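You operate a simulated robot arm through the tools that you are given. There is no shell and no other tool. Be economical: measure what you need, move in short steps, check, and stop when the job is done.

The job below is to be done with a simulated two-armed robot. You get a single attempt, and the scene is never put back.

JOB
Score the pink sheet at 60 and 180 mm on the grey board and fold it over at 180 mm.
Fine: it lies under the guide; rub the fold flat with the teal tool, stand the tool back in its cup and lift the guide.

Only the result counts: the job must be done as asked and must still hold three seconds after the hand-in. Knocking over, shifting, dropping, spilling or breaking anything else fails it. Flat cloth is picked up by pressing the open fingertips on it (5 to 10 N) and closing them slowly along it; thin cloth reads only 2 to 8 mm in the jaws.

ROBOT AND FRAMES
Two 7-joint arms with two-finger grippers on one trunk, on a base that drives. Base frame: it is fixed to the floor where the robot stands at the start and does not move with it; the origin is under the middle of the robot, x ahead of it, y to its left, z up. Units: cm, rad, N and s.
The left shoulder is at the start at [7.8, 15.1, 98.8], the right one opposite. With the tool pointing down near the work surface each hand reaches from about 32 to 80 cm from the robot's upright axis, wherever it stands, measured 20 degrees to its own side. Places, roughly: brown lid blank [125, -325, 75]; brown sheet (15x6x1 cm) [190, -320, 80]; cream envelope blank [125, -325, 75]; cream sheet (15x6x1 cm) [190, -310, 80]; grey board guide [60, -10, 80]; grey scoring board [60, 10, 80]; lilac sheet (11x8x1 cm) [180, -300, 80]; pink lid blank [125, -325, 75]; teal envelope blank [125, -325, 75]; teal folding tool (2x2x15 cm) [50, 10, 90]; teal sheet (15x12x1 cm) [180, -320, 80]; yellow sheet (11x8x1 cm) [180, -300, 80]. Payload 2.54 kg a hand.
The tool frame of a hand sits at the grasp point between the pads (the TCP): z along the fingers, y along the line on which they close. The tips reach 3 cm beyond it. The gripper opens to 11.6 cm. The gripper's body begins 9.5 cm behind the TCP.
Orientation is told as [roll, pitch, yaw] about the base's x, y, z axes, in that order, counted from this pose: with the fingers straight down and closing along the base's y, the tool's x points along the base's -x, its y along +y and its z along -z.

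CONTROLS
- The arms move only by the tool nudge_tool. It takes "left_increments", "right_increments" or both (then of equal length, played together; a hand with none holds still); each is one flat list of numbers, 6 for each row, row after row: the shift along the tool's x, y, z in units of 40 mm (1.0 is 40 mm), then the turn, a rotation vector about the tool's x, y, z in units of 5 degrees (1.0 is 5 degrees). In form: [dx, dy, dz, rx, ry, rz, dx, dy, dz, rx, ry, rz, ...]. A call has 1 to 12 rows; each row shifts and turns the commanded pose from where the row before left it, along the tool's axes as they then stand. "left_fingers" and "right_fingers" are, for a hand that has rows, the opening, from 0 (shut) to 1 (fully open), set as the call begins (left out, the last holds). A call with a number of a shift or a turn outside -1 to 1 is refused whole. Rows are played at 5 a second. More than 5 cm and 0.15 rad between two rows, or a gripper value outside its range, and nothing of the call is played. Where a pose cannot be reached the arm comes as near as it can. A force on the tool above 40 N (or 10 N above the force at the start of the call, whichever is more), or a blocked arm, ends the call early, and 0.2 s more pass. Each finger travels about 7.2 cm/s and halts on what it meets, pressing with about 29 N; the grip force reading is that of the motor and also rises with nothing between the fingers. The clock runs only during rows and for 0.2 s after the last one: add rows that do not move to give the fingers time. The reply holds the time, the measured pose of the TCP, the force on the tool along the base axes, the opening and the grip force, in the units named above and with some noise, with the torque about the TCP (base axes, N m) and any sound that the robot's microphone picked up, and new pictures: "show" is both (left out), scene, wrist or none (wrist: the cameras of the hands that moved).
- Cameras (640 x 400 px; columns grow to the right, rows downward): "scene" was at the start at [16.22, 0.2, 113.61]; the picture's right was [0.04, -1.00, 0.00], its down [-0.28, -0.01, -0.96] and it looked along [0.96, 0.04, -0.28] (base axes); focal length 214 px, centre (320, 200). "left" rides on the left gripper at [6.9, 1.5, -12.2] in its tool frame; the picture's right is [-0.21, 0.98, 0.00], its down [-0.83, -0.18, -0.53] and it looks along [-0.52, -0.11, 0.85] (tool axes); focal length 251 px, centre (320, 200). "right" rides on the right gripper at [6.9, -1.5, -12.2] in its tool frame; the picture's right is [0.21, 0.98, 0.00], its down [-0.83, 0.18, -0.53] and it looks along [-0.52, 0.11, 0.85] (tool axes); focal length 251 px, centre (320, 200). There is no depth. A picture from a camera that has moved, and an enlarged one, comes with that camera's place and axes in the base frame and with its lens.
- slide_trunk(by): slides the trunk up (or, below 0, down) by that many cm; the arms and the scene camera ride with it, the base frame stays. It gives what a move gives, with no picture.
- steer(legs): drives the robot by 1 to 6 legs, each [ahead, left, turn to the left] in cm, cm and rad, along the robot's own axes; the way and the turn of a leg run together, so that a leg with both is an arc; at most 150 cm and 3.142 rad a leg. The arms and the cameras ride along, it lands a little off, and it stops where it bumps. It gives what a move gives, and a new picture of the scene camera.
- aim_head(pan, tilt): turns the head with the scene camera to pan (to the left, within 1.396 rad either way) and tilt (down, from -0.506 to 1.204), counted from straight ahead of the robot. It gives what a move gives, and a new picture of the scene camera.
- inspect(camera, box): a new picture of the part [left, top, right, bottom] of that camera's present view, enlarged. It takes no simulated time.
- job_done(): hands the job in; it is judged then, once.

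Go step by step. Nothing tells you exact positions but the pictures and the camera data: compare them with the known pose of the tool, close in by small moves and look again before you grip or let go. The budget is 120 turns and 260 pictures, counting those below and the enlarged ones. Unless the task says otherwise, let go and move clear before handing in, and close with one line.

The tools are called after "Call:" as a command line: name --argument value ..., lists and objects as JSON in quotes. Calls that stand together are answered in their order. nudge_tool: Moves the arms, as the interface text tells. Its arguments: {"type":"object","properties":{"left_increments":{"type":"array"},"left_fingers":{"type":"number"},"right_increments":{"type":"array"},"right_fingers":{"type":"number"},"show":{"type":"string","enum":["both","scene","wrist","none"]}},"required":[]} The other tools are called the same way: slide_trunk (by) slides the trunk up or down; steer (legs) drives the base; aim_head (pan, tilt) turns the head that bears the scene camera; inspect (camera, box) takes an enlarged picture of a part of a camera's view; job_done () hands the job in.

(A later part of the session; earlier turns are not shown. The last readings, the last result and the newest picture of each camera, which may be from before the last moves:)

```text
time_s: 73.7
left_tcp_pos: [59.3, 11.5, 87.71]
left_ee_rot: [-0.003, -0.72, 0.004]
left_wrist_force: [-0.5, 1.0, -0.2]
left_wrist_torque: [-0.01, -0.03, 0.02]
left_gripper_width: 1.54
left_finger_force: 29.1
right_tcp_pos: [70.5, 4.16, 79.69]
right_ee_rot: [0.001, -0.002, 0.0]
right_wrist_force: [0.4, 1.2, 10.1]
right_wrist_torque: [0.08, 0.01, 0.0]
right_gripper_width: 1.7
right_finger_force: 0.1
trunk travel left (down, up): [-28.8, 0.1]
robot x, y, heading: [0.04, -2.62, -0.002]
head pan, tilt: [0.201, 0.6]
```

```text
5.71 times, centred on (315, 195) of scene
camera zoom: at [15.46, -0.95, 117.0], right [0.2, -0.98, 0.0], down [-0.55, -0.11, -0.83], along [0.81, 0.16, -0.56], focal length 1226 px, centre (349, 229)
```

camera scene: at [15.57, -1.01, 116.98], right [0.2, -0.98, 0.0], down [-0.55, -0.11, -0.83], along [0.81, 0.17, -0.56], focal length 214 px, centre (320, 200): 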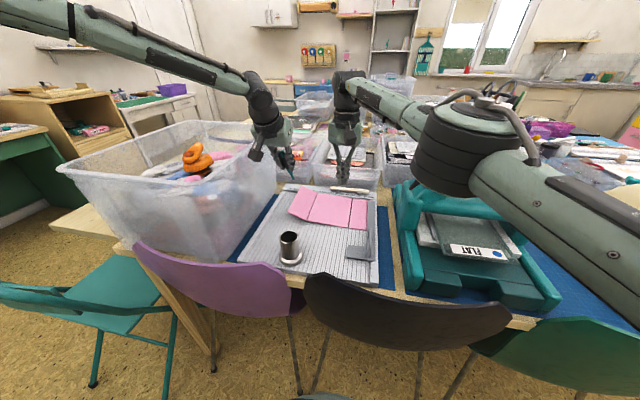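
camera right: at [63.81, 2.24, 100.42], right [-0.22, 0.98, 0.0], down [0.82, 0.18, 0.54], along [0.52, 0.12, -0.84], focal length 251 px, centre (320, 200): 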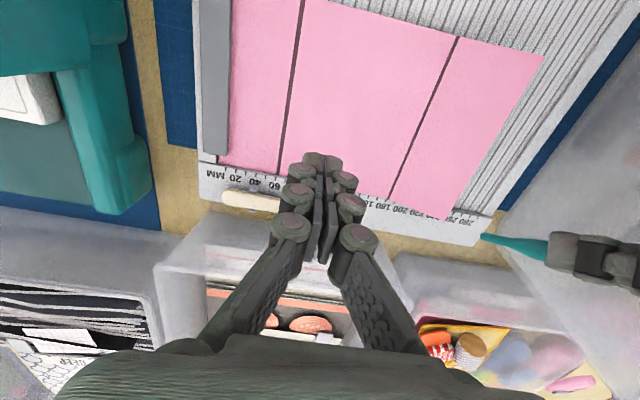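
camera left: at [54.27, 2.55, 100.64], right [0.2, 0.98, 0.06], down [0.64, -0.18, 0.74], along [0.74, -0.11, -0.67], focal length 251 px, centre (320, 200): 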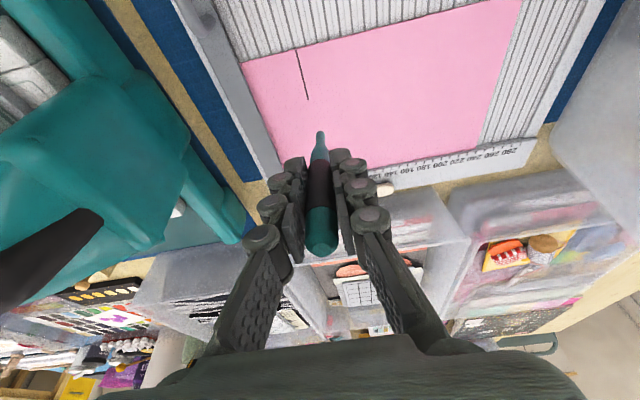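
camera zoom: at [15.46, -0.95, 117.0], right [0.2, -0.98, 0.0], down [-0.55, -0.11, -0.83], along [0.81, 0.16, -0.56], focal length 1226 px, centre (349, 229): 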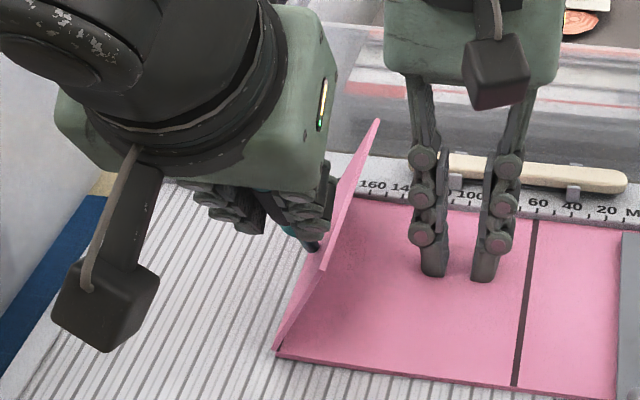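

The flap is past vertical. I keep moving right while lowering the tip to lay it down.

Call:
nudge_tool --left_increments '[0, -0.15, 0, 0, 0, 0, 0.04, -0.15, 0.046, 0, 0, 0, 0.054, -0.15, 0.062, 0, 0, 0, 0.054, -0.15, 0.062, 0, 0, 0, 0.054, -0.15, 0.062, 0, 0, 0, 0.054, -0.1, 0.062, 0, 0, 0, 0, 0, 0, 0, 0, 0]' --show "none"

Call:
inspect --camera "left" --box '[200, 40, 440, 190]'

Call:
inspect --camera "scene" --box '[270, 160, 360, 230]'

```text
time_s: 75.3
left_tcp_pos: [59.09, 8.19, 86.18]
left_ee_rot: [-0.003, -0.718, 0.004]
left_wrist_force: [-0.4, 0.3, -0.8]
left_wrist_torque: [0.04, 0.02, 0.03]
left_gripper_width: 1.52
left_finger_force: 29.0
right_tcp_pos: [70.5, 4.14, 79.78]
right_ee_rot: [0.001, -0.001, 0.001]
right_wrist_force: [-0.6, 0.0, 9.7]
right_wrist_torque: [0.02, 0.0, -0.03]
right_gripper_width: 1.65
right_finger_force: 0.1
trunk travel left (down, up): [-28.8, 0.1]
robot x, y, heading: [-0.17, -2.52, -0.0]
head pan, tilt: [0.201, 0.6]
```

```text
2.67 times, centred on (320, 115) of left
camera zoom: at [45.93, 9.7, 90.9], right [0.16, 0.98, 0.14], down [0.27, -0.18, 0.95], along [0.95, -0.11, -0.29], focal length 670 px, centre (320, 427)
```

zoom: 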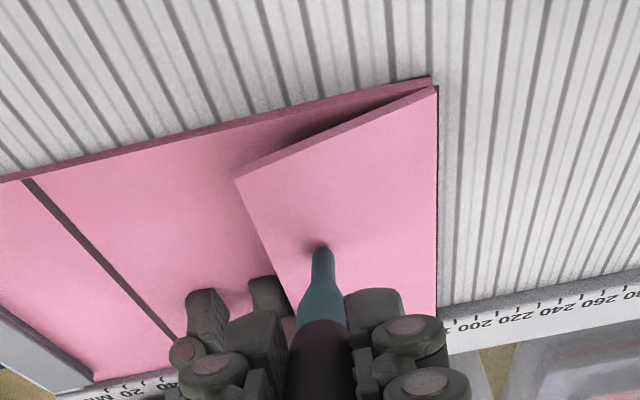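

```text
5.71 times, centred on (315, 195) of scene
camera zoom: at [15.46, -0.96, 117.0], right [0.2, -0.98, 0.0], down [-0.55, -0.11, -0.83], along [0.81, 0.16, -0.56], focal length 1226 px, centre (349, 229)
```

zoom: 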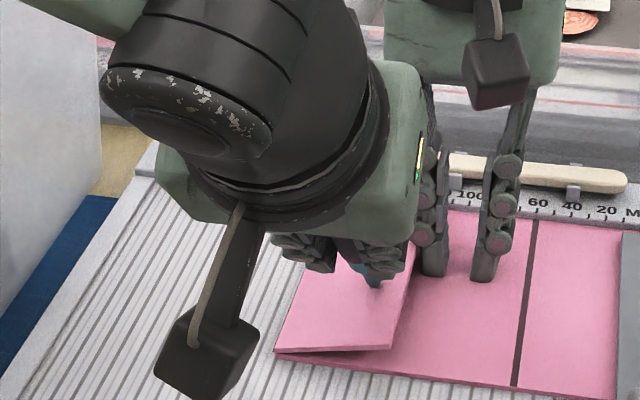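

The flap lies nearly flat under the tip. Press it down at this spot and check force.

Call:
nudge_tool --left_increments '[0.058, 0, 0.066, 0, 0, 0, 0.058, 0, 0.066, 0, 0, 0, 0.041, 0, 0.047, 0, 0, 0, 0, 0, 0, 0, 0, 0]' --show "none"

Call:
inspect --camera "left" --box '[200, 40, 440, 190]'

```text
time_s: 76.3
left_tcp_pos: [59.13, 8.2, 85.29]
left_ee_rot: [-0.004, -0.719, 0.004]
left_wrist_force: [0.0, 0.2, -0.9]
left_wrist_torque: [-0.03, -0.02, 0.02]
left_gripper_width: 1.53
left_finger_force: 29.0
right_tcp_pos: [70.45, 4.13, 79.74]
right_ee_rot: [-0.001, -0.001, 0.0]
right_wrist_force: [0.6, 0.2, 9.8]
right_wrist_torque: [0.0, 0.01, 0.0]
right_gripper_width: 1.67
right_finger_force: 0.1
trunk travel left (down, up): [-28.8, 0.1]
robot x, y, heading: [0.31, -2.42, 0.001]
head pan, tilt: [0.201, 0.6]
```

```text
2.67 times, centred on (320, 115) of left
camera zoom: at [45.98, 9.7, 89.96], right [0.16, 0.98, 0.14], down [0.27, -0.18, 0.95], along [0.95, -0.11, -0.29], focal length 670 px, centre (320, 427)
```

zoom: 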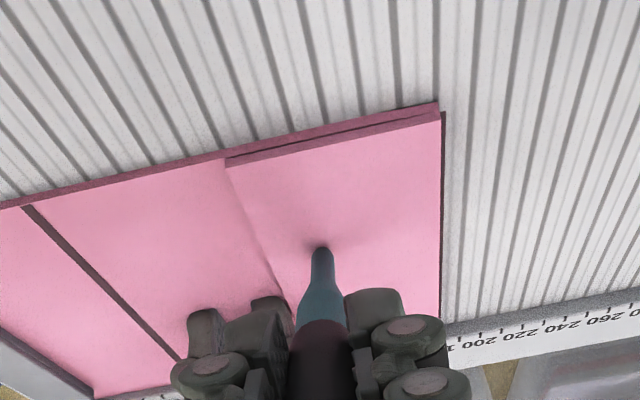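

The flap is flat. Slide along it toward the near end of the crease, keeping contact.

Call:
nudge_tool --left_increments '[0.012, 0.13, 0.014, 0, 0, 0, 0.136, 0.13, -0.1, 0, 0, 0, 0.126, 0.13, -0.11, 0, 0, 0, 0.126, 0.13, -0.11, 0, 0, 0, 0.126, 0.13, -0.11, 0, 0, 0, 0.126, 0.13, -0.11, 0, 0, 0, 0.07, 0.11, -0.06, 0, 0, 0, 0, 0, 0, 0, 0, 0]' --show "none"

Call:
inspect --camera "left" --box '[200, 40, 440, 190]'

Call:
inspect --camera "scene" --box '[270, 160, 360, 230]'

```text
time_s: 78.1
left_tcp_pos: [55.37, 11.68, 85.08]
left_ee_rot: [-0.004, -0.718, 0.003]
left_wrist_force: [1.2, -1.3, 2.1]
left_wrist_torque: [-0.08, -0.26, -0.06]
left_gripper_width: 1.54
left_finger_force: 28.7
right_tcp_pos: [70.48, 4.05, 79.77]
right_ee_rot: [0.002, -0.002, 0.0]
right_wrist_force: [-1.0, -0.4, 8.1]
right_wrist_torque: [0.03, 0.0, 0.05]
right_gripper_width: 1.66
right_finger_force: 0.1
trunk travel left (down, up): [-28.8, 0.1]
robot x, y, heading: [-0.35, -2.69, 0.001]
head pan, tilt: [0.201, 0.6]
```

```text
2.67 times, centred on (320, 115) of left
camera zoom: at [42.22, 13.26, 89.87], right [0.16, 0.98, 0.14], down [0.27, -0.18, 0.95], along [0.95, -0.11, -0.29], focal length 670 px, centre (320, 427)
```

zoom: 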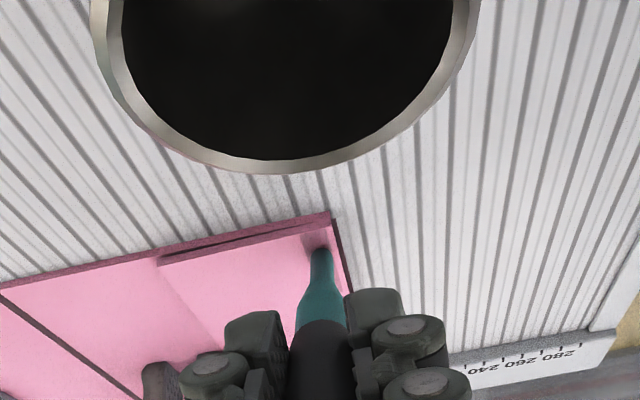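

```text
5.71 times, centred on (315, 195) of scene
camera zoom: at [15.45, -0.97, 117.0], right [0.2, -0.98, 0.0], down [-0.55, -0.11, -0.83], along [0.81, 0.16, -0.56], focal length 1226 px, centre (349, 229)
```

zoom: 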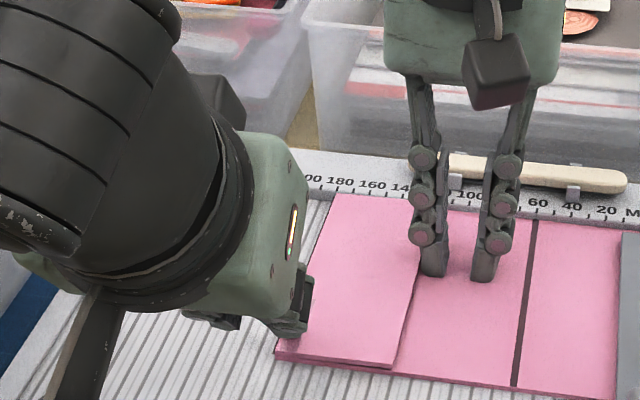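

The tip is near the crease's near end. Press and rub along the crease toward the far end.

Call:
nudge_tool --left_increments '[0.05, 0.06, 0.057, 0, 0, 0, 0.03, 0, 0.033, 0, 0, 0, -0.113, 0, 0.0986, 0, 0, 0, -0.113, 0, 0.0986, 0, 0, 0, -0.113, 0, 0.0986, 0, 0, 0, -0.113, 0, 0.0986, 0, 0, 0, -0.113, 0, 0.0986, 0, 0, 0, -0.113, 0, 0.0986, 0, 0, 0, -0.113, 0, 0.0986, 0, 0, 0, -0.113, 0, 0.0986, 0, 0, 0, -0.113, 0, 0.0986, 0, 0, 0, -0.113, 0, 0.0986, 0, 0, 0]' --show "none"

Call:
inspect --camera "left" --box '[200, 40, 440, 190]'

Call:
inspect --camera "scene" --box '[270, 160, 360, 230]'

```text
time_s: 80.7
left_tcp_pos: [61.33, 11.86, 84.69]
left_ee_rot: [-0.003, -0.721, 0.004]
left_wrist_force: [-3.9, 1.0, 14.6]
left_wrist_torque: [0.05, -0.74, 0.04]
left_gripper_width: 1.52
left_finger_force: 29.1
right_tcp_pos: [70.46, 4.07, 79.81]
right_ee_rot: [0.001, -0.002, 0.0]
right_wrist_force: [-0.8, 0.3, 3.4]
right_wrist_torque: [-0.04, 0.04, 0.02]
right_gripper_width: 1.68
right_finger_force: 0.2
trunk travel left (down, up): [-28.8, 0.1]
robot x, y, heading: [0.4, -2.02, -0.003]
head pan, tilt: [0.201, 0.6]
```

```text
2.67 times, centred on (320, 115) of left
camera zoom: at [48.17, 13.48, 89.46], right [0.16, 0.98, 0.14], down [0.27, -0.18, 0.95], along [0.95, -0.11, -0.29], focal length 670 px, centre (320, 427)
```

zoom: 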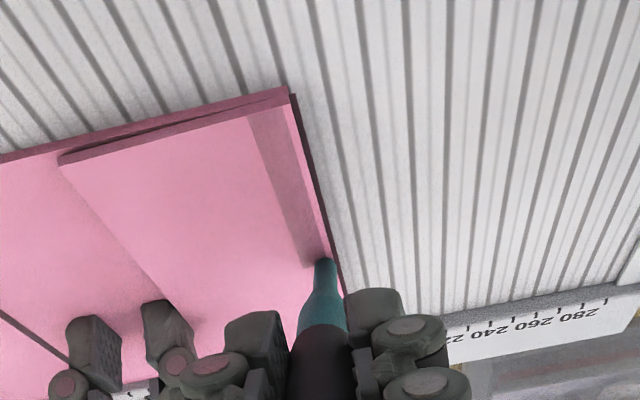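

```text
5.71 times, centred on (315, 195) of scene
camera zoom: at [15.34, -0.98, 117.02], right [0.2, -0.98, 0.0], down [-0.55, -0.11, -0.83], along [0.81, 0.16, -0.56], focal length 1226 px, centre (349, 229)
```

zoom: 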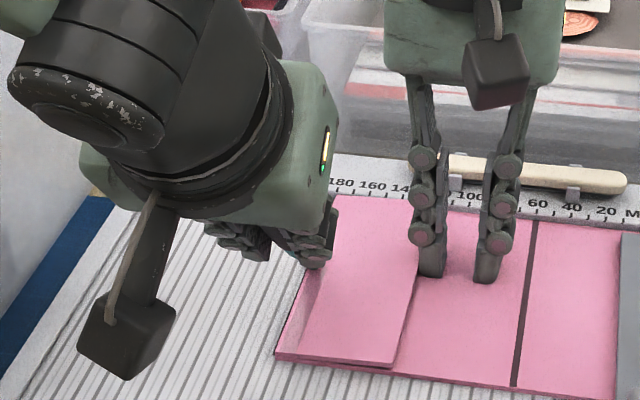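

A rubbed strip shows along the crease. Continue to the far edge.

Call:
nudge_tool --left_increments '[-0.109, 0, 0.0955, 0, 0, 0, -0.109, 0, 0.0955, 0, 0, 0, -0.109, 0, 0.0955, 0, 0, 0, -0.109, 0, 0.0955, 0, 0, 0, -0.109, 0, 0.0955, 0, 0, 0, -0.109, 0, 0.0955, 0, 0, 0, -0.109, 0, 0.0955, 0, 0, 0, -0.109, 0, 0.0955, 0, 0, 0, -0.109, 0, 0.0955, 0, 0, 0, -0.109, 0, 0.0955, 0, 0, 0, -0.109, 0, 0.0955, 0, 0, 0, -0.109, 0, 0.0955, 0, 0, 0]' --show "none"

Call:
inspect --camera "left" --box '[200, 40, 440, 190]'

Call:
inspect --camera "scene" --box '[270, 160, 360, 230]'

```text
time_s: 83.3
left_tcp_pos: [68.28, 12.02, 84.74]
left_ee_rot: [-0.004, -0.719, 0.002]
left_wrist_force: [-2.6, 1.4, 8.0]
left_wrist_torque: [0.02, -0.44, 0.05]
left_gripper_width: 1.55
left_finger_force: 28.6
right_tcp_pos: [70.52, 4.02, 79.8]
right_ee_rot: [0.001, -0.002, 0.0]
right_wrist_force: [-0.6, 0.2, 6.0]
right_wrist_torque: [0.02, 0.05, -0.01]
right_gripper_width: 1.7
right_finger_force: 0.1
trunk travel left (down, up): [-28.8, 0.1]
robot x, y, heading: [0.08, -2.93, -0.004]
head pan, tilt: [0.201, 0.6]
```

```text
2.67 times, centred on (320, 115) of left
camera zoom: at [55.12, 13.48, 89.45], right [0.16, 0.98, 0.14], down [0.27, -0.18, 0.95], along [0.95, -0.12, -0.29], focal length 670 px, centre (320, 427)
```

zoom: 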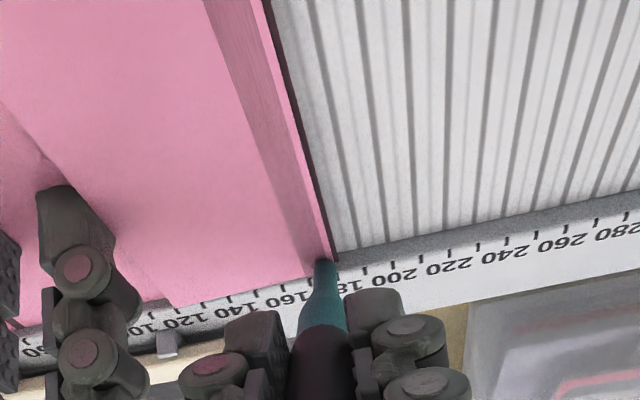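

```text
5.71 times, centred on (315, 195) of scene
camera zoom: at [15.38, -0.97, 117.01], right [0.2, -0.98, 0.0], down [-0.55, -0.11, -0.83], along [0.81, 0.16, -0.56], focal length 1226 px, centre (349, 229)
```

zoom: 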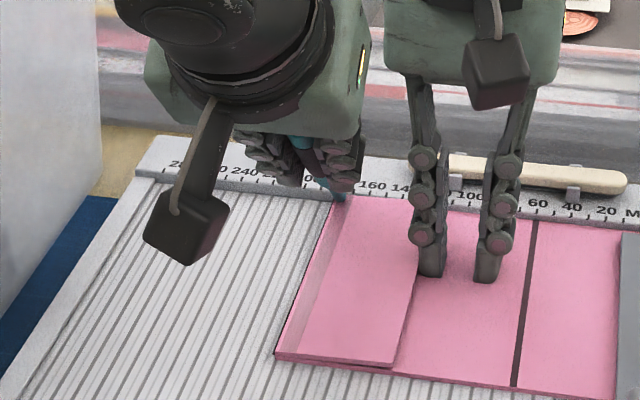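

The crease is rubbed end to end. I lift the tool and check whether the fold stays flat.

Call:
nudge_tool --left_increments '[-0.3, 0, -0.345, 0, 0, 0, -0.45, 0.2, -0.52, 0, 0, 0, -0.45, 0.3, -0.52, 0, 0, 0, 0, 0.5, 0, 0, 0, 0]' --show "none"

Call:
inspect --camera "scene" --box '[270, 150, 380, 240]'

Call:
inspect --camera "right" --box '[160, 0, 520, 220]'

```text
time_s: 84.3
left_tcp_pos: [68.3, 16.11, 92.17]
left_ee_rot: [-0.003, -0.719, 0.001]
left_wrist_force: [-0.2, -0.6, -1.1]
left_wrist_torque: [-0.01, 0.01, 0.01]
left_gripper_width: 1.55
left_finger_force: 28.8
right_tcp_pos: [70.56, 4.06, 79.82]
right_ee_rot: [0.0, -0.002, 0.001]
right_wrist_force: [-2.2, -0.6, 11.3]
right_wrist_torque: [0.02, 0.08, 0.04]
right_gripper_width: 1.69
right_finger_force: 0.1
trunk travel left (down, up): [-28.8, 0.1]
robot x, y, heading: [-0.1, -2.51, -0.001]
head pan, tilt: [0.201, 0.6]
```

```text
4.44 times, centred on (325, 195) of scene
camera zoom: at [15.43, -0.95, 117.0], right [0.2, -0.98, 0.0], down [-0.55, -0.11, -0.83], along [0.81, 0.16, -0.56], focal length 953 px, centre (298, 222)
```

zoom: 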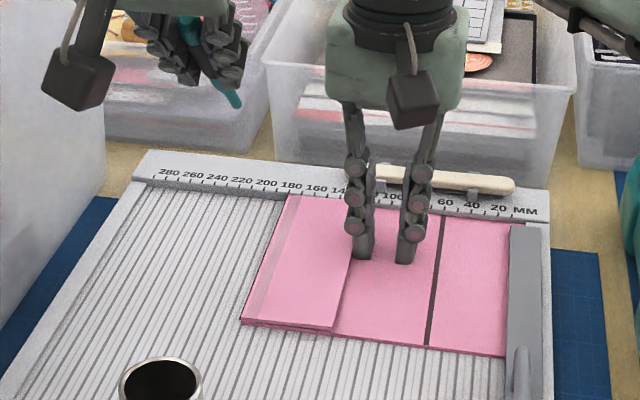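

```text
1.78 times, centred on (340, 110) of right
camera zoom: at [63.62, 2.65, 92.0], right [-0.21, 0.98, 0.0], down [0.82, 0.18, 0.54], along [0.52, 0.11, -0.84], focal length 447 px, centre (284, 360)
```

zoom: 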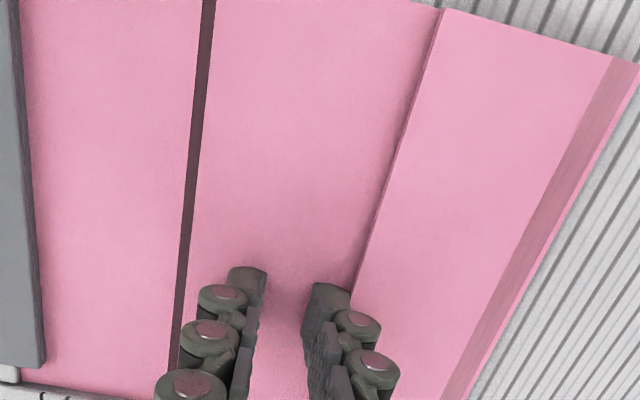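

The fold stays flat by itself. I lift the right hand off carefully and check the sheet.

Call:
nudge_tool --right_increments '[0, 0, -0.1, 0, 0, 0, 0, 0, -0.3, 0, 0, 0, 0, 0, -0.7, 0, 0, 0, 0.5, -0.3, -0.6, 0, 0, 0, 0.8, -0.3, -0.2, 0, 0, 0]' --show "none"

Call:
nudge_tool --left_increments '[0.41, -0.133, -0.8, 0, 0, 0, 0.41, -0.133, -0.8, 0, 0, 0, 0.41, -0.133, -0.8, 0, 0, 0, 0.41, -0.133, -0.8, 0, 0, 0, 0.41, -0.133, -0.8, 0, 0, 0, 0.41, -0.133, -0.8, 0, 0, 0, 0, 0, 0, 0, 0.9, 0, 0, 0, 0, 0, 0.9, 0, 0, 0, 0, 0, 0.9, 0, 0, 0, 0, 0, 0.9, 0]' --show "none"

Call:
inspect --camera "scene" --box '[230, 120, 420, 270]'

```text
time_s: 85.5
left_tcp_pos: [68.6, 16.04, 92.02]
left_ee_rot: [-0.005, -0.717, 0.002]
left_wrist_force: [-1.5, -0.1, -0.3]
left_wrist_torque: [0.02, 0.03, 0.05]
left_gripper_width: 1.55
left_finger_force: 28.8
right_tcp_pos: [65.57, 1.69, 87.24]
right_ee_rot: [-0.001, -0.001, -0.002]
right_wrist_force: [0.0, 0.5, -1.1]
right_wrist_torque: [-0.03, 0.0, 0.0]
right_gripper_width: 1.73
right_finger_force: 0.1
trunk travel left (down, up): [-28.8, 0.1]
robot x, y, heading: [-0.29, -2.48, -0.004]
head pan, tilt: [0.201, 0.6]
```

```text
time_s: 87.7
left_tcp_pos: [48.45, 12.77, 99.94]
left_ee_rot: [-0.003, -0.402, -0.001]
left_wrist_force: [-0.1, -0.2, -0.4]
left_wrist_torque: [0.01, -0.02, 0.0]
left_gripper_width: 1.55
left_finger_force: 29.4
right_tcp_pos: [65.56, 1.92, 87.21]
right_ee_rot: [0.0, 0.0, -0.002]
right_wrist_force: [-0.3, -0.4, -0.4]
right_wrist_torque: [-0.01, 0.01, -0.03]
right_gripper_width: 1.74
right_finger_force: 0.0
trunk travel left (down, up): [-28.8, 0.1]
robot x, y, heading: [-0.24, -2.37, 0.003]
head pan, tilt: [0.201, 0.6]
```

```text
2.67 times, centred on (325, 195) of scene
camera zoom: at [15.58, -0.95, 116.97], right [0.2, -0.98, 0.0], down [-0.55, -0.11, -0.82], along [0.81, 0.16, -0.57], focal length 572 px, centre (307, 213)
```

zoom: 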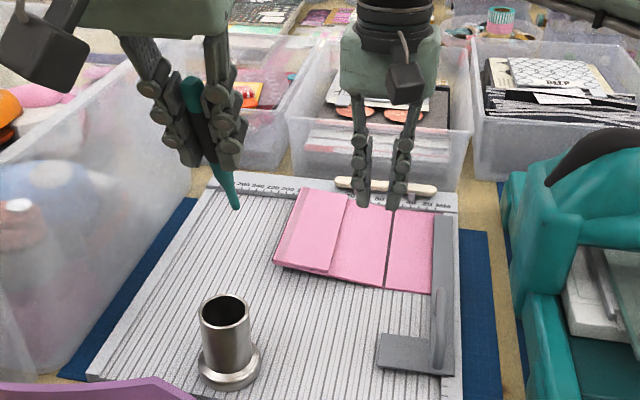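

The fold holds; the middle panel springs up just a little at the 60 score. Finish turning the tool upright.

Call:
nudge_tool --left_increments '[0, 0, 0, 0, 0.92, 0, 0, 0, 0, 0, 0.92, 0, 0, 0, 0, 0, 0.92, 0, 0, 0, -0.4, 0, 0.92, 0, 0, 0, 0, 0, 0.93, 0, 0, 0, 0, 0, 0, 0]' --show "none"

Call:
inspect --camera "left" --box '[240, 60, 400, 180]'

Call:
inspect --camera "scene" --box '[220, 120, 340, 270]'

```text
time_s: 89.1
left_tcp_pos: [48.28, 12.89, 101.48]
left_ee_rot: [-0.004, 0.0, 0.0]
left_wrist_force: [-0.5, 0.2, -0.4]
left_wrist_torque: [-0.01, -0.01, 0.01]
left_gripper_width: 1.51
left_finger_force: 28.9
right_tcp_pos: [65.66, 1.82, 87.17]
right_ee_rot: [0.0, -0.001, 0.0]
right_wrist_force: [0.3, 0.2, 0.1]
right_wrist_torque: [0.0, 0.01, -0.01]
right_gripper_width: 1.72
right_finger_force: 0.2
trunk travel left (down, up): [-28.8, 0.1]
robot x, y, heading: [-0.26, -2.47, 0.001]
head pan, tilt: [0.201, 0.6]
```

```text
3.33 times, centred on (320, 120) of left
camera zoom: at [41.31, 14.4, 113.86], right [0.21, 0.98, 0.0], down [0.83, -0.18, 0.53], along [0.52, -0.12, -0.85], focal length 838 px, centre (320, 467)
```

zoom: 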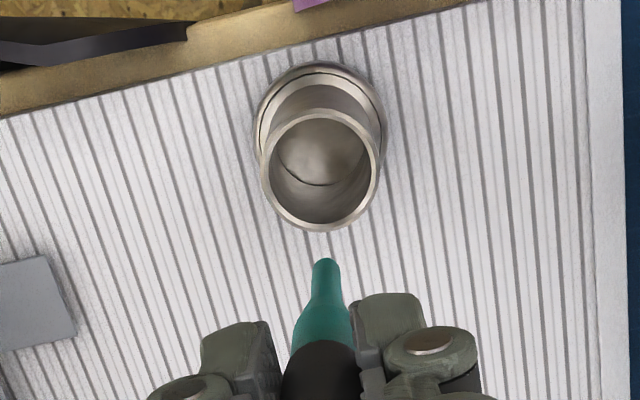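

```text
2.67 times, centred on (280, 195) of scene
camera zoom: at [15.54, -0.95, 116.98], right [0.2, -0.98, 0.0], down [-0.55, -0.11, -0.83], along [0.81, 0.16, -0.56], focal length 572 px, centre (427, 213)
```

zoom: 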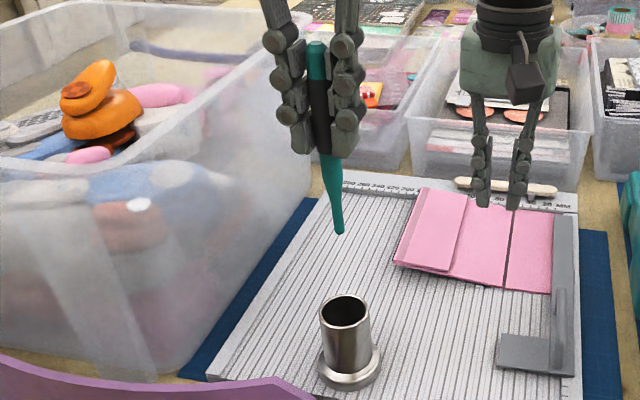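

The tool is practically upright in the grip, and the cup is still at (47.8, 13.1). I centre over the cup and lower the tool in.

Call:
nudge_tool --left_increments '[0.17, 0.04, 0, 0, 0, 0, 0, 0, 0.6, 0, 0, 0, 0, 0, 0.3, 0, 0, 0, 0, 0, 0, 0, 0, 0]' --show "none"

Call:
inspect --camera "left" --box '[240, 60, 400, 180]'

Call:
inspect --camera "scene" --box '[240, 170, 340, 270]'

```text
time_s: 90.1
left_tcp_pos: [47.52, 12.91, 97.79]
left_ee_rot: [-0.003, -0.001, 0.0]
left_wrist_force: [0.7, -0.2, 0.3]
left_wrist_torque: [0.01, 0.04, -0.01]
left_gripper_width: 1.54
left_finger_force: 29.3
right_tcp_pos: [65.72, 1.86, 87.21]
right_ee_rot: [0.0, -0.001, -0.001]
right_wrist_force: [0.5, -0.1, 0.4]
right_wrist_torque: [-0.04, 0.0, -0.01]
right_gripper_width: 1.73
right_finger_force: 0.0
trunk travel left (down, up): [-28.8, 0.1]
robot x, y, heading: [-0.18, -2.8, 0.003]
head pan, tilt: [0.201, 0.6]
```

```text
3.33 times, centred on (320, 120) of left
camera zoom: at [40.63, 14.61, 110.11], right [0.21, 0.98, 0.0], down [0.83, -0.18, 0.54], along [0.52, -0.12, -0.84], focal length 838 px, centre (320, 467)
```

zoom: 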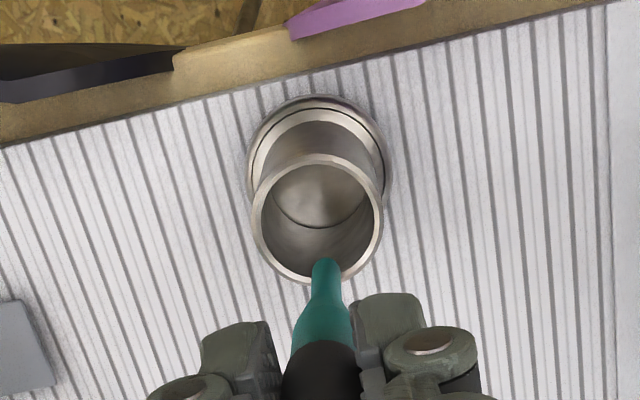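

```text
4.00 times, centred on (290, 220) of scene
camera zoom: at [15.56, -0.95, 116.98], right [0.2, -0.98, 0.0], down [-0.55, -0.11, -0.83], along [0.81, 0.16, -0.56], focal length 858 px, centre (440, 120)
```

zoom: 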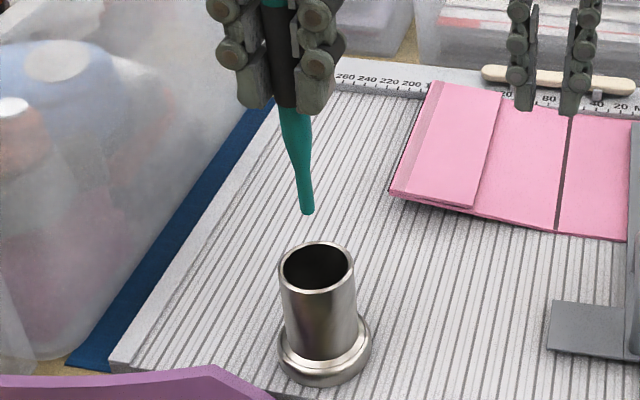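

Aligned over the mouth. Lower into the cup.

Call:
nudge_tool --left_increments '[0, 0.02, 0.5, 0, 0, 0, 0, 0, 0.5, 0, 0, 0, 0, 0, 0.5, 0, 0, 0, 0, 0, 0.4, 0, 0, 0, 0, 0, 0.15, 0, 0, 0, 0, 0, 0, 0, 0, 0]' --show "none"

Call:
inspect --camera "left" --box '[220, 60, 420, 260]'

Call:
inspect --camera "scene" --box '[240, 150, 340, 270]'

```text
time_s: 91.5
left_tcp_pos: [47.47, 13.02, 89.69]
left_ee_rot: [-0.002, -0.002, 0.0]
left_wrist_force: [0.5, 0.1, 0.0]
left_wrist_torque: [0.0, 0.0, -0.03]
left_gripper_width: 1.51
left_finger_force: 29.2
right_tcp_pos: [65.54, 1.97, 87.2]
right_ee_rot: [0.0, 0.001, 0.001]
right_wrist_force: [-0.1, -0.2, 0.3]
right_wrist_torque: [-0.03, 0.03, 0.0]
right_gripper_width: 1.72
right_finger_force: 0.1
trunk travel left (down, up): [-28.8, 0.1]
robot x, y, heading: [-0.02, -2.64, 0.004]
head pan, tilt: [0.201, 0.6]
```

```text
2.00 times, centred on (320, 160) of left
camera zoom: at [40.58, 14.54, 102.01], right [0.21, 0.98, 0.0], down [0.83, -0.18, 0.54], along [0.52, -0.12, -0.84], focal length 503 px, centre (320, 280)
```

zoom: 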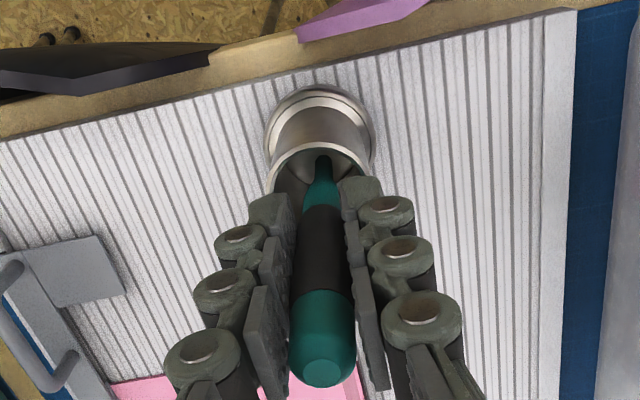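

```text
3.33 times, centred on (290, 210) of scene
camera zoom: at [15.56, -0.95, 116.98], right [0.2, -0.98, 0.0], down [-0.55, -0.11, -0.83], along [0.81, 0.16, -0.56], focal length 715 px, centre (420, 167)
```

zoom: 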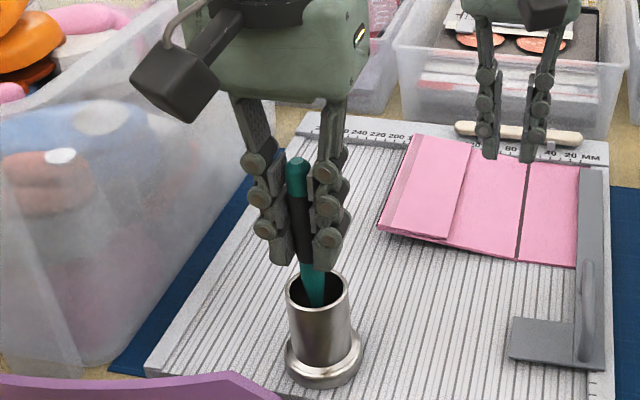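

In the cup. Lower the last centimetre gently until it stands.

Call:
nudge_tool --left_increments '[0, 0, 0.1, 0, 0, 0, 0, 0, 0.05, 0, 0, 0, 0, 0, 0.05, 0, 0, 0, 0, 0, 0, 0, 0, 0]' --show "none"

```text
time_s: 92.5
left_tcp_pos: [47.44, 13.17, 88.85]
left_ee_rot: [-0.002, 0.001, -0.002]
left_wrist_force: [0.5, 0.4, -0.6]
left_wrist_torque: [0.0, 0.0, 0.02]
left_gripper_width: 1.53
left_finger_force: 29.1
right_tcp_pos: [65.62, 1.85, 87.19]
right_ee_rot: [-0.001, 0.001, 0.0]
right_wrist_force: [0.2, 0.8, -0.7]
right_wrist_torque: [0.01, 0.02, 0.0]
right_gripper_width: 1.72
right_finger_force: 0.0
trunk travel left (down, up): [-28.8, 0.1]
robot x, y, heading: [-0.14, -2.57, -0.0]
head pan, tilt: [0.201, 0.6]
```

Call:
nudge_tool --left_increments '[0, 0, 0.05, 0, 0, 0, 0, 0, 0.05, 0, 0, 0, 0, 0, 0, 0, 0, 0]' --show "none"

Call:
inspect --camera "left" --box '[220, 60, 420, 260]'

```text
time_s: 93.3
left_tcp_pos: [47.32, 12.89, 88.61]
left_ee_rot: [-0.002, -0.003, 0.001]
left_wrist_force: [-1.5, 1.5, 7.3]
left_wrist_torque: [0.15, 0.11, 0.02]
left_gripper_width: 1.52
left_finger_force: 29.1
right_tcp_pos: [65.57, 1.86, 87.36]
right_ee_rot: [0.0, 0.0, 0.001]
right_wrist_force: [0.7, 0.4, 0.0]
right_wrist_torque: [-0.01, 0.0, -0.01]
right_gripper_width: 1.73
right_finger_force: 0.1
trunk travel left (down, up): [-28.8, 0.1]
robot x, y, heading: [-0.17, -2.61, 0.005]
head pan, tilt: [0.201, 0.6]
```

```text
2.00 times, centred on (320, 160) of left
camera zoom: at [40.49, 14.55, 100.89], right [0.21, 0.98, 0.0], down [0.82, -0.18, 0.54], along [0.52, -0.12, -0.84], focal length 503 px, centre (320, 280)
```

zoom: 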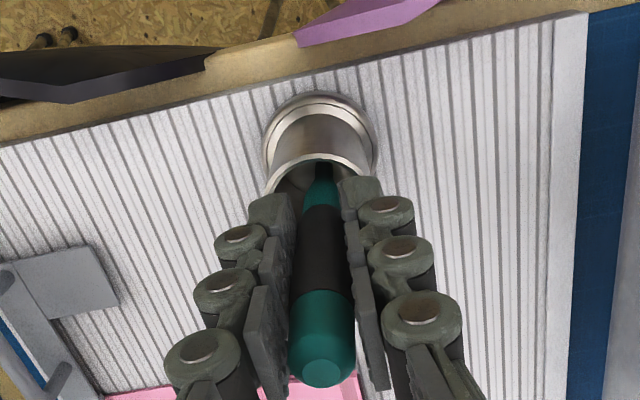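

It rests on the cup floor (7 N). Ease off 1 mm, then open a little and watch the tool.

Call:
nudge_tool --left_increments '[0, 0, -0.03, 0, 0, 0, 0, 0, 0, 0, 0, 0]' --show "none"

Call:
nudge_tool --left_increments '[0, 0, 0, 0, 0, 0, 0, 0, 0, 0, 0, 0, 0, 0, 0, 0, 0, 0]' --left_fingers 0.4 --show "none"

Call:
inspect --camera "left" --box '[220, 60, 420, 260]'

Call:
inspect --camera "scene" --box '[240, 150, 340, 270]'

```text
time_s: 93.9
left_tcp_pos: [47.27, 13.08, 88.62]
left_ee_rot: [-0.001, 0.002, 0.0]
left_wrist_force: [-0.7, -0.3, -0.2]
left_wrist_torque: [-0.01, 0.02, 0.01]
left_gripper_width: 1.54
left_finger_force: 28.2
right_tcp_pos: [65.55, 1.87, 87.21]
right_ee_rot: [0.001, 0.001, 0.001]
right_wrist_force: [0.0, -0.7, -0.2]
right_wrist_torque: [-0.03, -0.01, -0.01]
right_gripper_width: 1.72
right_finger_force: 0.1
trunk travel left (down, up): [-28.8, 0.1]
robot x, y, heading: [-0.16, -2.68, -0.001]
head pan, tilt: [0.201, 0.6]
```

```text
time_s: 94.7
left_tcp_pos: [47.37, 13.1, 88.61]
left_ee_rot: [-0.001, -0.002, 0.001]
left_wrist_force: [0.0, -0.1, 0.5]
left_wrist_torque: [0.0, 0.02, 0.0]
left_gripper_width: 4.62
left_finger_force: 0.0
right_tcp_pos: [65.66, 1.82, 87.09]
right_ee_rot: [0.0, 0.001, -0.001]
right_wrist_force: [-0.3, -0.6, -0.8]
right_wrist_torque: [0.0, -0.03, 0.01]
right_gripper_width: 1.75
right_finger_force: 0.1
trunk travel left (down, up): [-28.8, 0.1]
robot x, y, heading: [-0.44, -2.84, 0.003]
head pan, tilt: [0.201, 0.6]
```

```text
2.00 times, centred on (320, 160) of left
camera zoom: at [40.51, 14.6, 100.98], right [0.21, 0.98, 0.0], down [0.83, -0.18, 0.54], along [0.52, -0.12, -0.84], focal length 503 px, centre (320, 280)
```

zoom: 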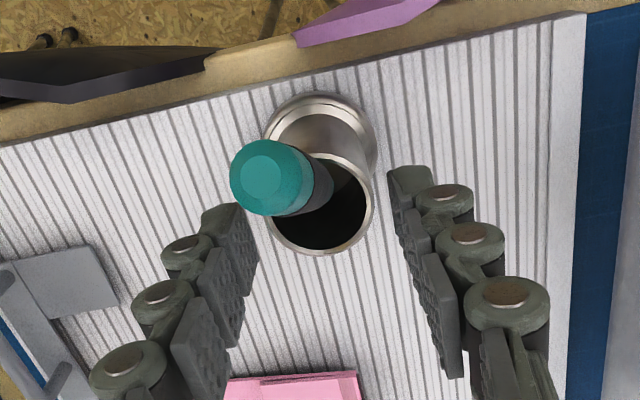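

```text
3.33 times, centred on (290, 210) of scene
camera zoom: at [15.56, -0.95, 116.98], right [0.2, -0.98, 0.0], down [-0.55, -0.11, -0.83], along [0.81, 0.16, -0.56], focal length 715 px, centre (420, 167)
```

zoom: 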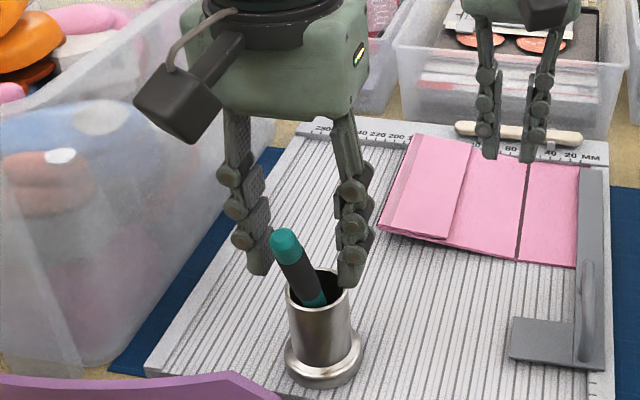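

The tool stands in the cup leaning against the rim, fully inside. I open wider and lift the left hand straight up and away to the left-back.

Call:
nudge_tool --left_increments '[0, 0, 0, 0, 0, 0, 0, 0, -0.3, 0, 0, 0, 0, 0, -0.6, 0, 0, 0, 0, 0, -0.8, 0, 0, 0, 0, 0, -0.8, 0, 0, 0, 0, 0, -0.8, 0, 0, 0]' --left_fingers 0.8 --show "none"

Call:
inspect --camera "scene" --box '[230, 150, 420, 270]'

Call:
inspect --camera "left" --box '[180, 40, 460, 220]'

```text
time_s: 96.1
left_tcp_pos: [47.34, 13.32, 101.83]
left_ee_rot: [-0.002, 0.0, -0.002]
left_wrist_force: [-0.1, 0.1, 0.4]
left_wrist_torque: [0.03, -0.01, 0.0]
left_gripper_width: 9.28
left_finger_force: 0.0
right_tcp_pos: [65.64, 1.99, 87.07]
right_ee_rot: [0.001, 0.0, 0.0]
right_wrist_force: [-0.5, -0.1, 0.1]
right_wrist_torque: [-0.02, -0.05, -0.04]
right_gripper_width: 1.75
right_finger_force: 0.0
trunk travel left (down, up): [-28.8, 0.1]
robot x, y, heading: [0.13, -2.49, -0.001]
head pan, tilt: [0.201, 0.6]
```

```text
3.33 times, centred on (325, 210) of scene
camera zoom: at [15.53, -0.96, 116.98], right [0.2, -0.98, 0.0], down [-0.55, -0.11, -0.83], along [0.81, 0.16, -0.56], focal length 715 px, centre (303, 167)
```

zoom: 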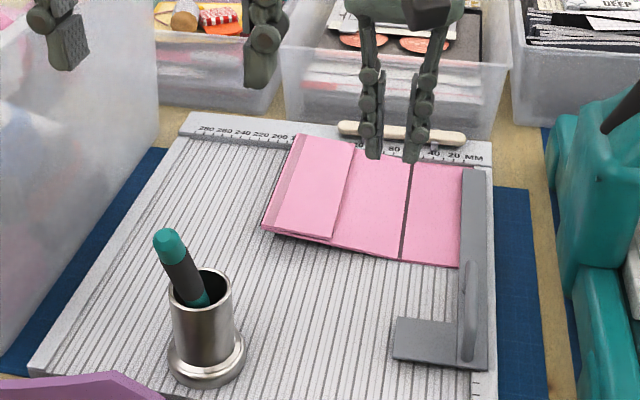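

```text
2.22 times, centred on (320, 130) of left
camera zoom: at [40.52, 14.79, 114.27], right [0.21, 0.98, 0.0], down [0.83, -0.18, 0.54], along [0.52, -0.12, -0.84], focal length 559 px, centre (320, 356)
```

zoom: 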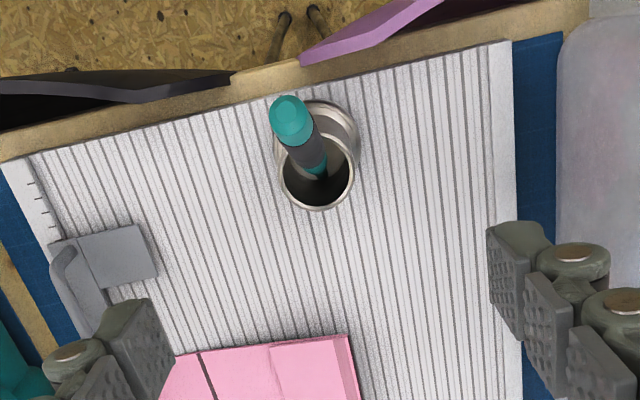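

Tool is back in its cup. Now I move the right hand back to look at the guide and its handle closely.

Call:
nudge_tool --right_increments '[0.4, -0.2, -0.6, 0, 0, 0, 0.85, -0.35, -0.4, 0, 0, 0, 0.85, -0.35, -0.4, 0, 0, 0, 0.85, -0.35, -0.4, 0, 0, 0, 0.85, -0.35, -0.4, 0, 0, 0, 0.85, -0.35, -0.4, 0, 0, 0, 0.4, 0, 0, 0, 0, 0]' --right_fingers 0.5 --show "wrist"

Call:
inspect --camera "right" --box '[240, 60, 400, 180]'

Call:
inspect --camera "scene" --box '[330, 180, 390, 270]'

```text
time_s: 97.7
left_tcp_pos: [47.46, 13.3, 101.99]
left_ee_rot: [-0.001, -0.002, 0.001]
left_wrist_force: [0.6, -1.2, -0.1]
left_wrist_torque: [0.03, 0.01, 0.01]
left_gripper_width: 9.24
left_finger_force: 0.0
right_tcp_pos: [45.25, -6.02, 97.56]
right_ee_rot: [0.0, 0.001, 0.001]
right_wrist_force: [0.0, -0.6, -0.4]
right_wrist_torque: [0.02, 0.02, -0.04]
right_gripper_width: 5.79
right_finger_force: 0.1
trunk travel left (down, up): [-28.8, 0.1]
robot x, y, heading: [-0.18, -2.34, -0.001]
head pan, tilt: [0.201, 0.6]
camera right: at [38.25, -7.48, 109.89], right [-0.21, 0.98, 0.0], down [0.83, 0.18, 0.53], along [0.52, 0.11, -0.85], focal length 251 px, centre (320, 200)
```

right: 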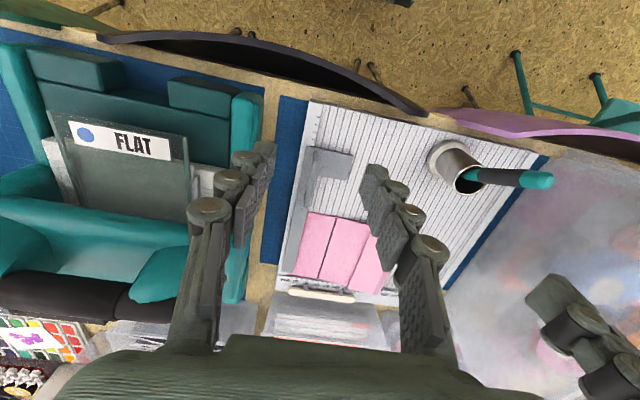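

```text
3.33 times, centred on (320, 120) of right
camera zoom: at [38.25, -7.48, 109.89], right [-0.21, 0.98, 0.0], down [0.83, 0.18, 0.53], along [0.52, 0.11, -0.85], focal length 838 px, centre (320, 467)
```

zoom: 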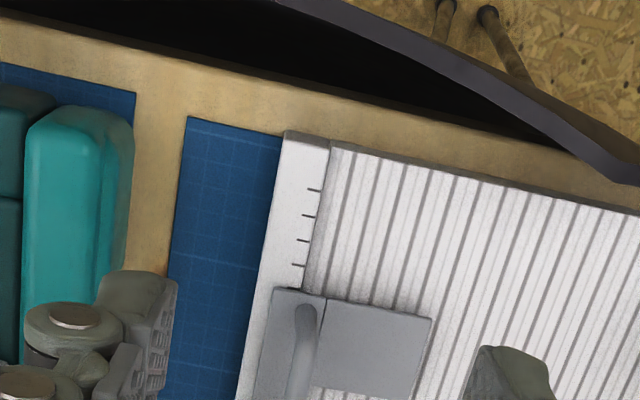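

```text
4.44 times, centred on (360, 225) of scene
camera zoom: at [15.56, -0.94, 116.98], right [0.2, -0.98, 0.0], down [-0.55, -0.11, -0.83], along [0.81, 0.16, -0.56], focal length 953 px, centre (142, 89)
```

zoom: 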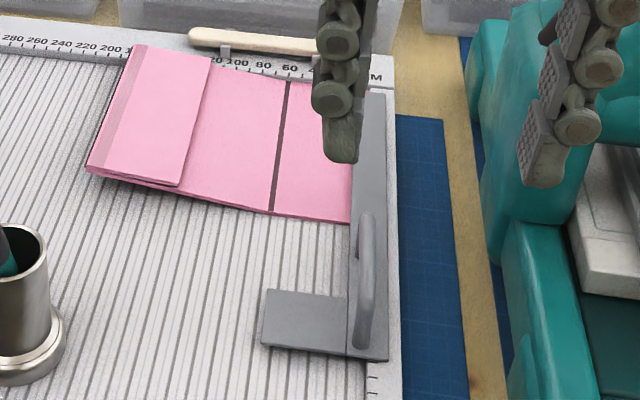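

The handle is an arch along x from about 51 to 57.5 at y≈-5.1, top z≈81. I move the right hand above its middle, opened moderately, and descend partway.

Call:
nudge_tool --right_increments '[-0.76, 0.11, 0, 0, 0, 0, -0.75, 0.11, 0, 0, 0, 0, -0.75, 0, 0, 0, 0, 0, 0, 0, 0.7, 0, 0, 0, 0, 0, 0.7, 0, 0, 0, 0, 0, 0.7, 0, 0, 0, 0, 0, 0.5, 0, 0, 0, 0, 0, 0, 0, 0, 0]' --right_fingers 0.35 --show "none"

Call:
inspect --camera "right" --box '[220, 60, 420, 200]'

Call:
inspect --camera "scene" --box '[320, 170, 410, 260]'

```text
time_s: 99.5
left_tcp_pos: [47.5, 13.28, 101.88]
left_ee_rot: [-0.002, -0.003, -0.001]
left_wrist_force: [-0.4, 0.7, -0.4]
left_wrist_torque: [0.0, -0.02, -0.01]
left_gripper_width: 9.28
left_finger_force: 0.0
right_tcp_pos: [54.24, -5.19, 87.12]
right_ee_rot: [-0.001, -0.001, 0.0]
right_wrist_force: [-0.1, -0.2, -0.8]
right_wrist_torque: [-0.04, 0.0, -0.03]
right_gripper_width: 4.08
right_finger_force: 0.2
trunk travel left (down, up): [-28.8, 0.1]
robot x, y, heading: [-0.29, -2.32, -0.0]
head pan, tilt: [0.201, 0.6]
```

```text
2.86 times, centred on (320, 130) of right
camera zoom: at [47.35, -6.79, 99.4], right [-0.21, 0.98, 0.0], down [0.83, 0.18, 0.53], along [0.52, 0.11, -0.85], focal length 718 px, centre (320, 400)
```

zoom: 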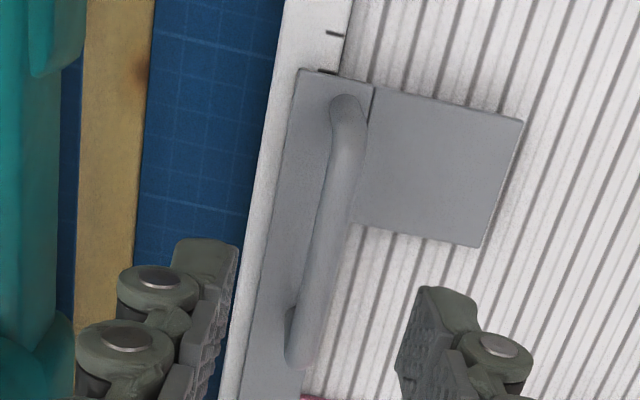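

```text
4.44 times, centred on (365, 215) of scene
camera zoom: at [15.55, -0.95, 116.98], right [0.2, -0.98, 0.0], down [-0.55, -0.11, -0.83], along [0.81, 0.16, -0.56], focal length 953 px, centre (120, 133)
```

zoom: 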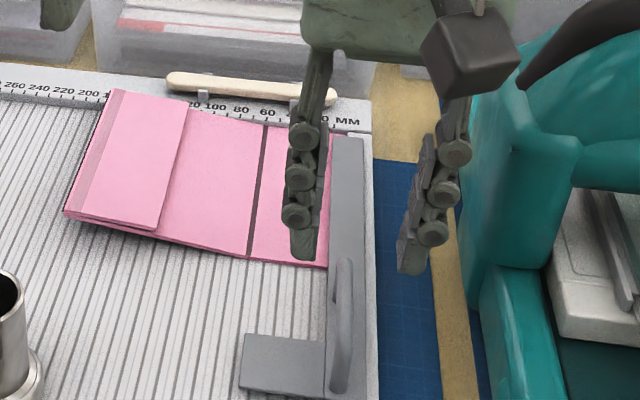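

The handle's centre is at y≈-5.4. Shift 2 mm and descend around it.

Call:
nudge_tool --right_increments '[0, -0.05, 0.45, 0, 0, 0, 0, 0, 0.45, 0, 0, 0, 0, 0, 0.38, 0, 0, 0, 0, 0, 0, 0, 0, 0]' --show "none"

Call:
inspect --camera "right" --box '[220, 60, 420, 200]'

Call:
inspect --camera "scene" --box '[320, 180, 400, 260]'

```text
time_s: 100.5
left_tcp_pos: [47.49, 13.37, 101.97]
left_ee_rot: [-0.002, -0.004, 0.0]
left_wrist_force: [0.2, 0.0, 0.3]
left_wrist_torque: [0.01, -0.01, 0.03]
left_gripper_width: 9.29
left_finger_force: 0.1
right_tcp_pos: [54.34, -5.53, 82.1]
right_ee_rot: [-0.001, -0.001, -0.001]
right_wrist_force: [-0.1, 0.0, 0.2]
right_wrist_torque: [0.0, -0.01, 0.01]
right_gripper_width: 4.06
right_finger_force: 0.1
trunk travel left (down, up): [-28.8, 0.1]
robot x, y, heading: [-0.05, -2.66, 0.005]
head pan, tilt: [0.201, 0.6]
```

```text
2.86 times, centred on (320, 130) of right
camera zoom: at [47.44, -6.95, 94.33], right [-0.21, 0.98, 0.0], down [0.83, 0.18, 0.53], along [0.52, 0.11, -0.85], focal length 718 px, centre (320, 400)
```

zoom: 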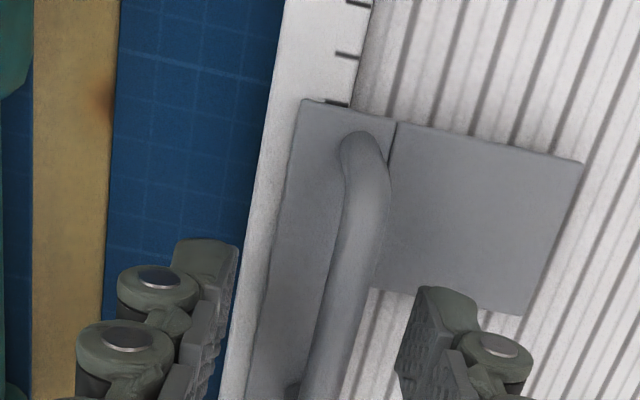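

```text
5.00 times, centred on (360, 220) of scene
camera zoom: at [15.56, -0.95, 116.98], right [0.2, -0.98, 0.0], down [-0.55, -0.11, -0.83], along [0.81, 0.16, -0.56], focal length 1072 px, centre (120, 100)
```

zoom: 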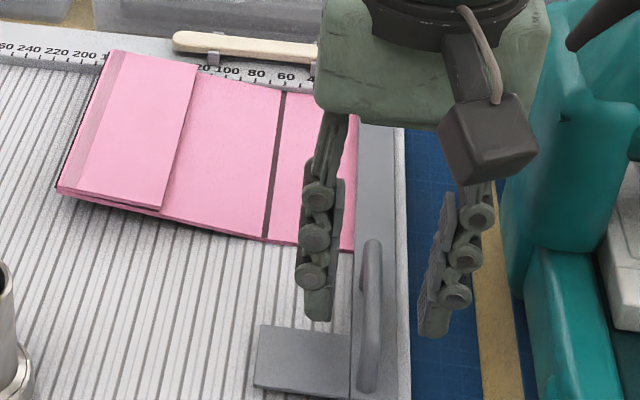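

The fingers straddle the handle. Small y correction, a bit lower, then close.

Call:
nudge_tool --right_increments '[0, 0.05, 0.08, 0, 0, 0, 0, 0, 0, 0, 0, 0]' --right_fingers 0.18 --show "none"

Call:
inspect --camera "right" --box '[260, 90, 380, 180]'

```text
time_s: 101.1
left_tcp_pos: [47.53, 13.19, 102.01]
left_ee_rot: [-0.002, -0.003, 0.0]
left_wrist_force: [0.2, -0.4, -0.9]
left_wrist_torque: [-0.02, 0.02, -0.03]
left_gripper_width: 9.28
left_finger_force: 0.0
right_tcp_pos: [54.26, -5.45, 81.68]
right_ee_rot: [0.001, -0.001, 0.001]
right_wrist_force: [0.6, 0.8, 0.4]
right_wrist_torque: [0.01, 0.0, 0.0]
right_gripper_width: 2.06
right_finger_force: 0.1
trunk travel left (down, up): [-28.8, 0.1]
robot x, y, heading: [0.01, -2.83, -0.002]
head pan, tilt: [0.201, 0.6]
```

```text
4.44 times, centred on (320, 135) of right
camera zoom: at [47.39, -6.75, 93.99], right [-0.21, 0.98, 0.0], down [0.83, 0.18, 0.53], along [0.52, 0.11, -0.85], focal length 1118 px, centre (320, 489)
```

zoom: 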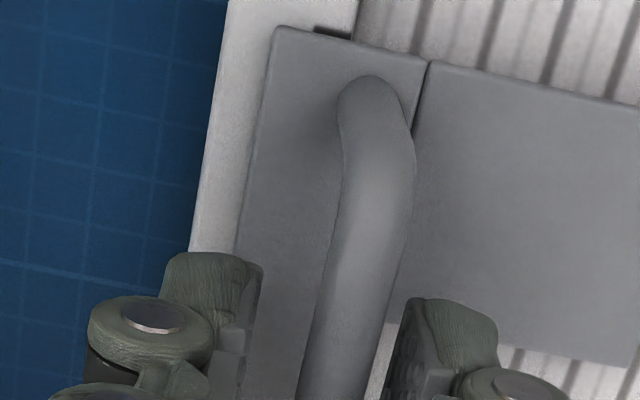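

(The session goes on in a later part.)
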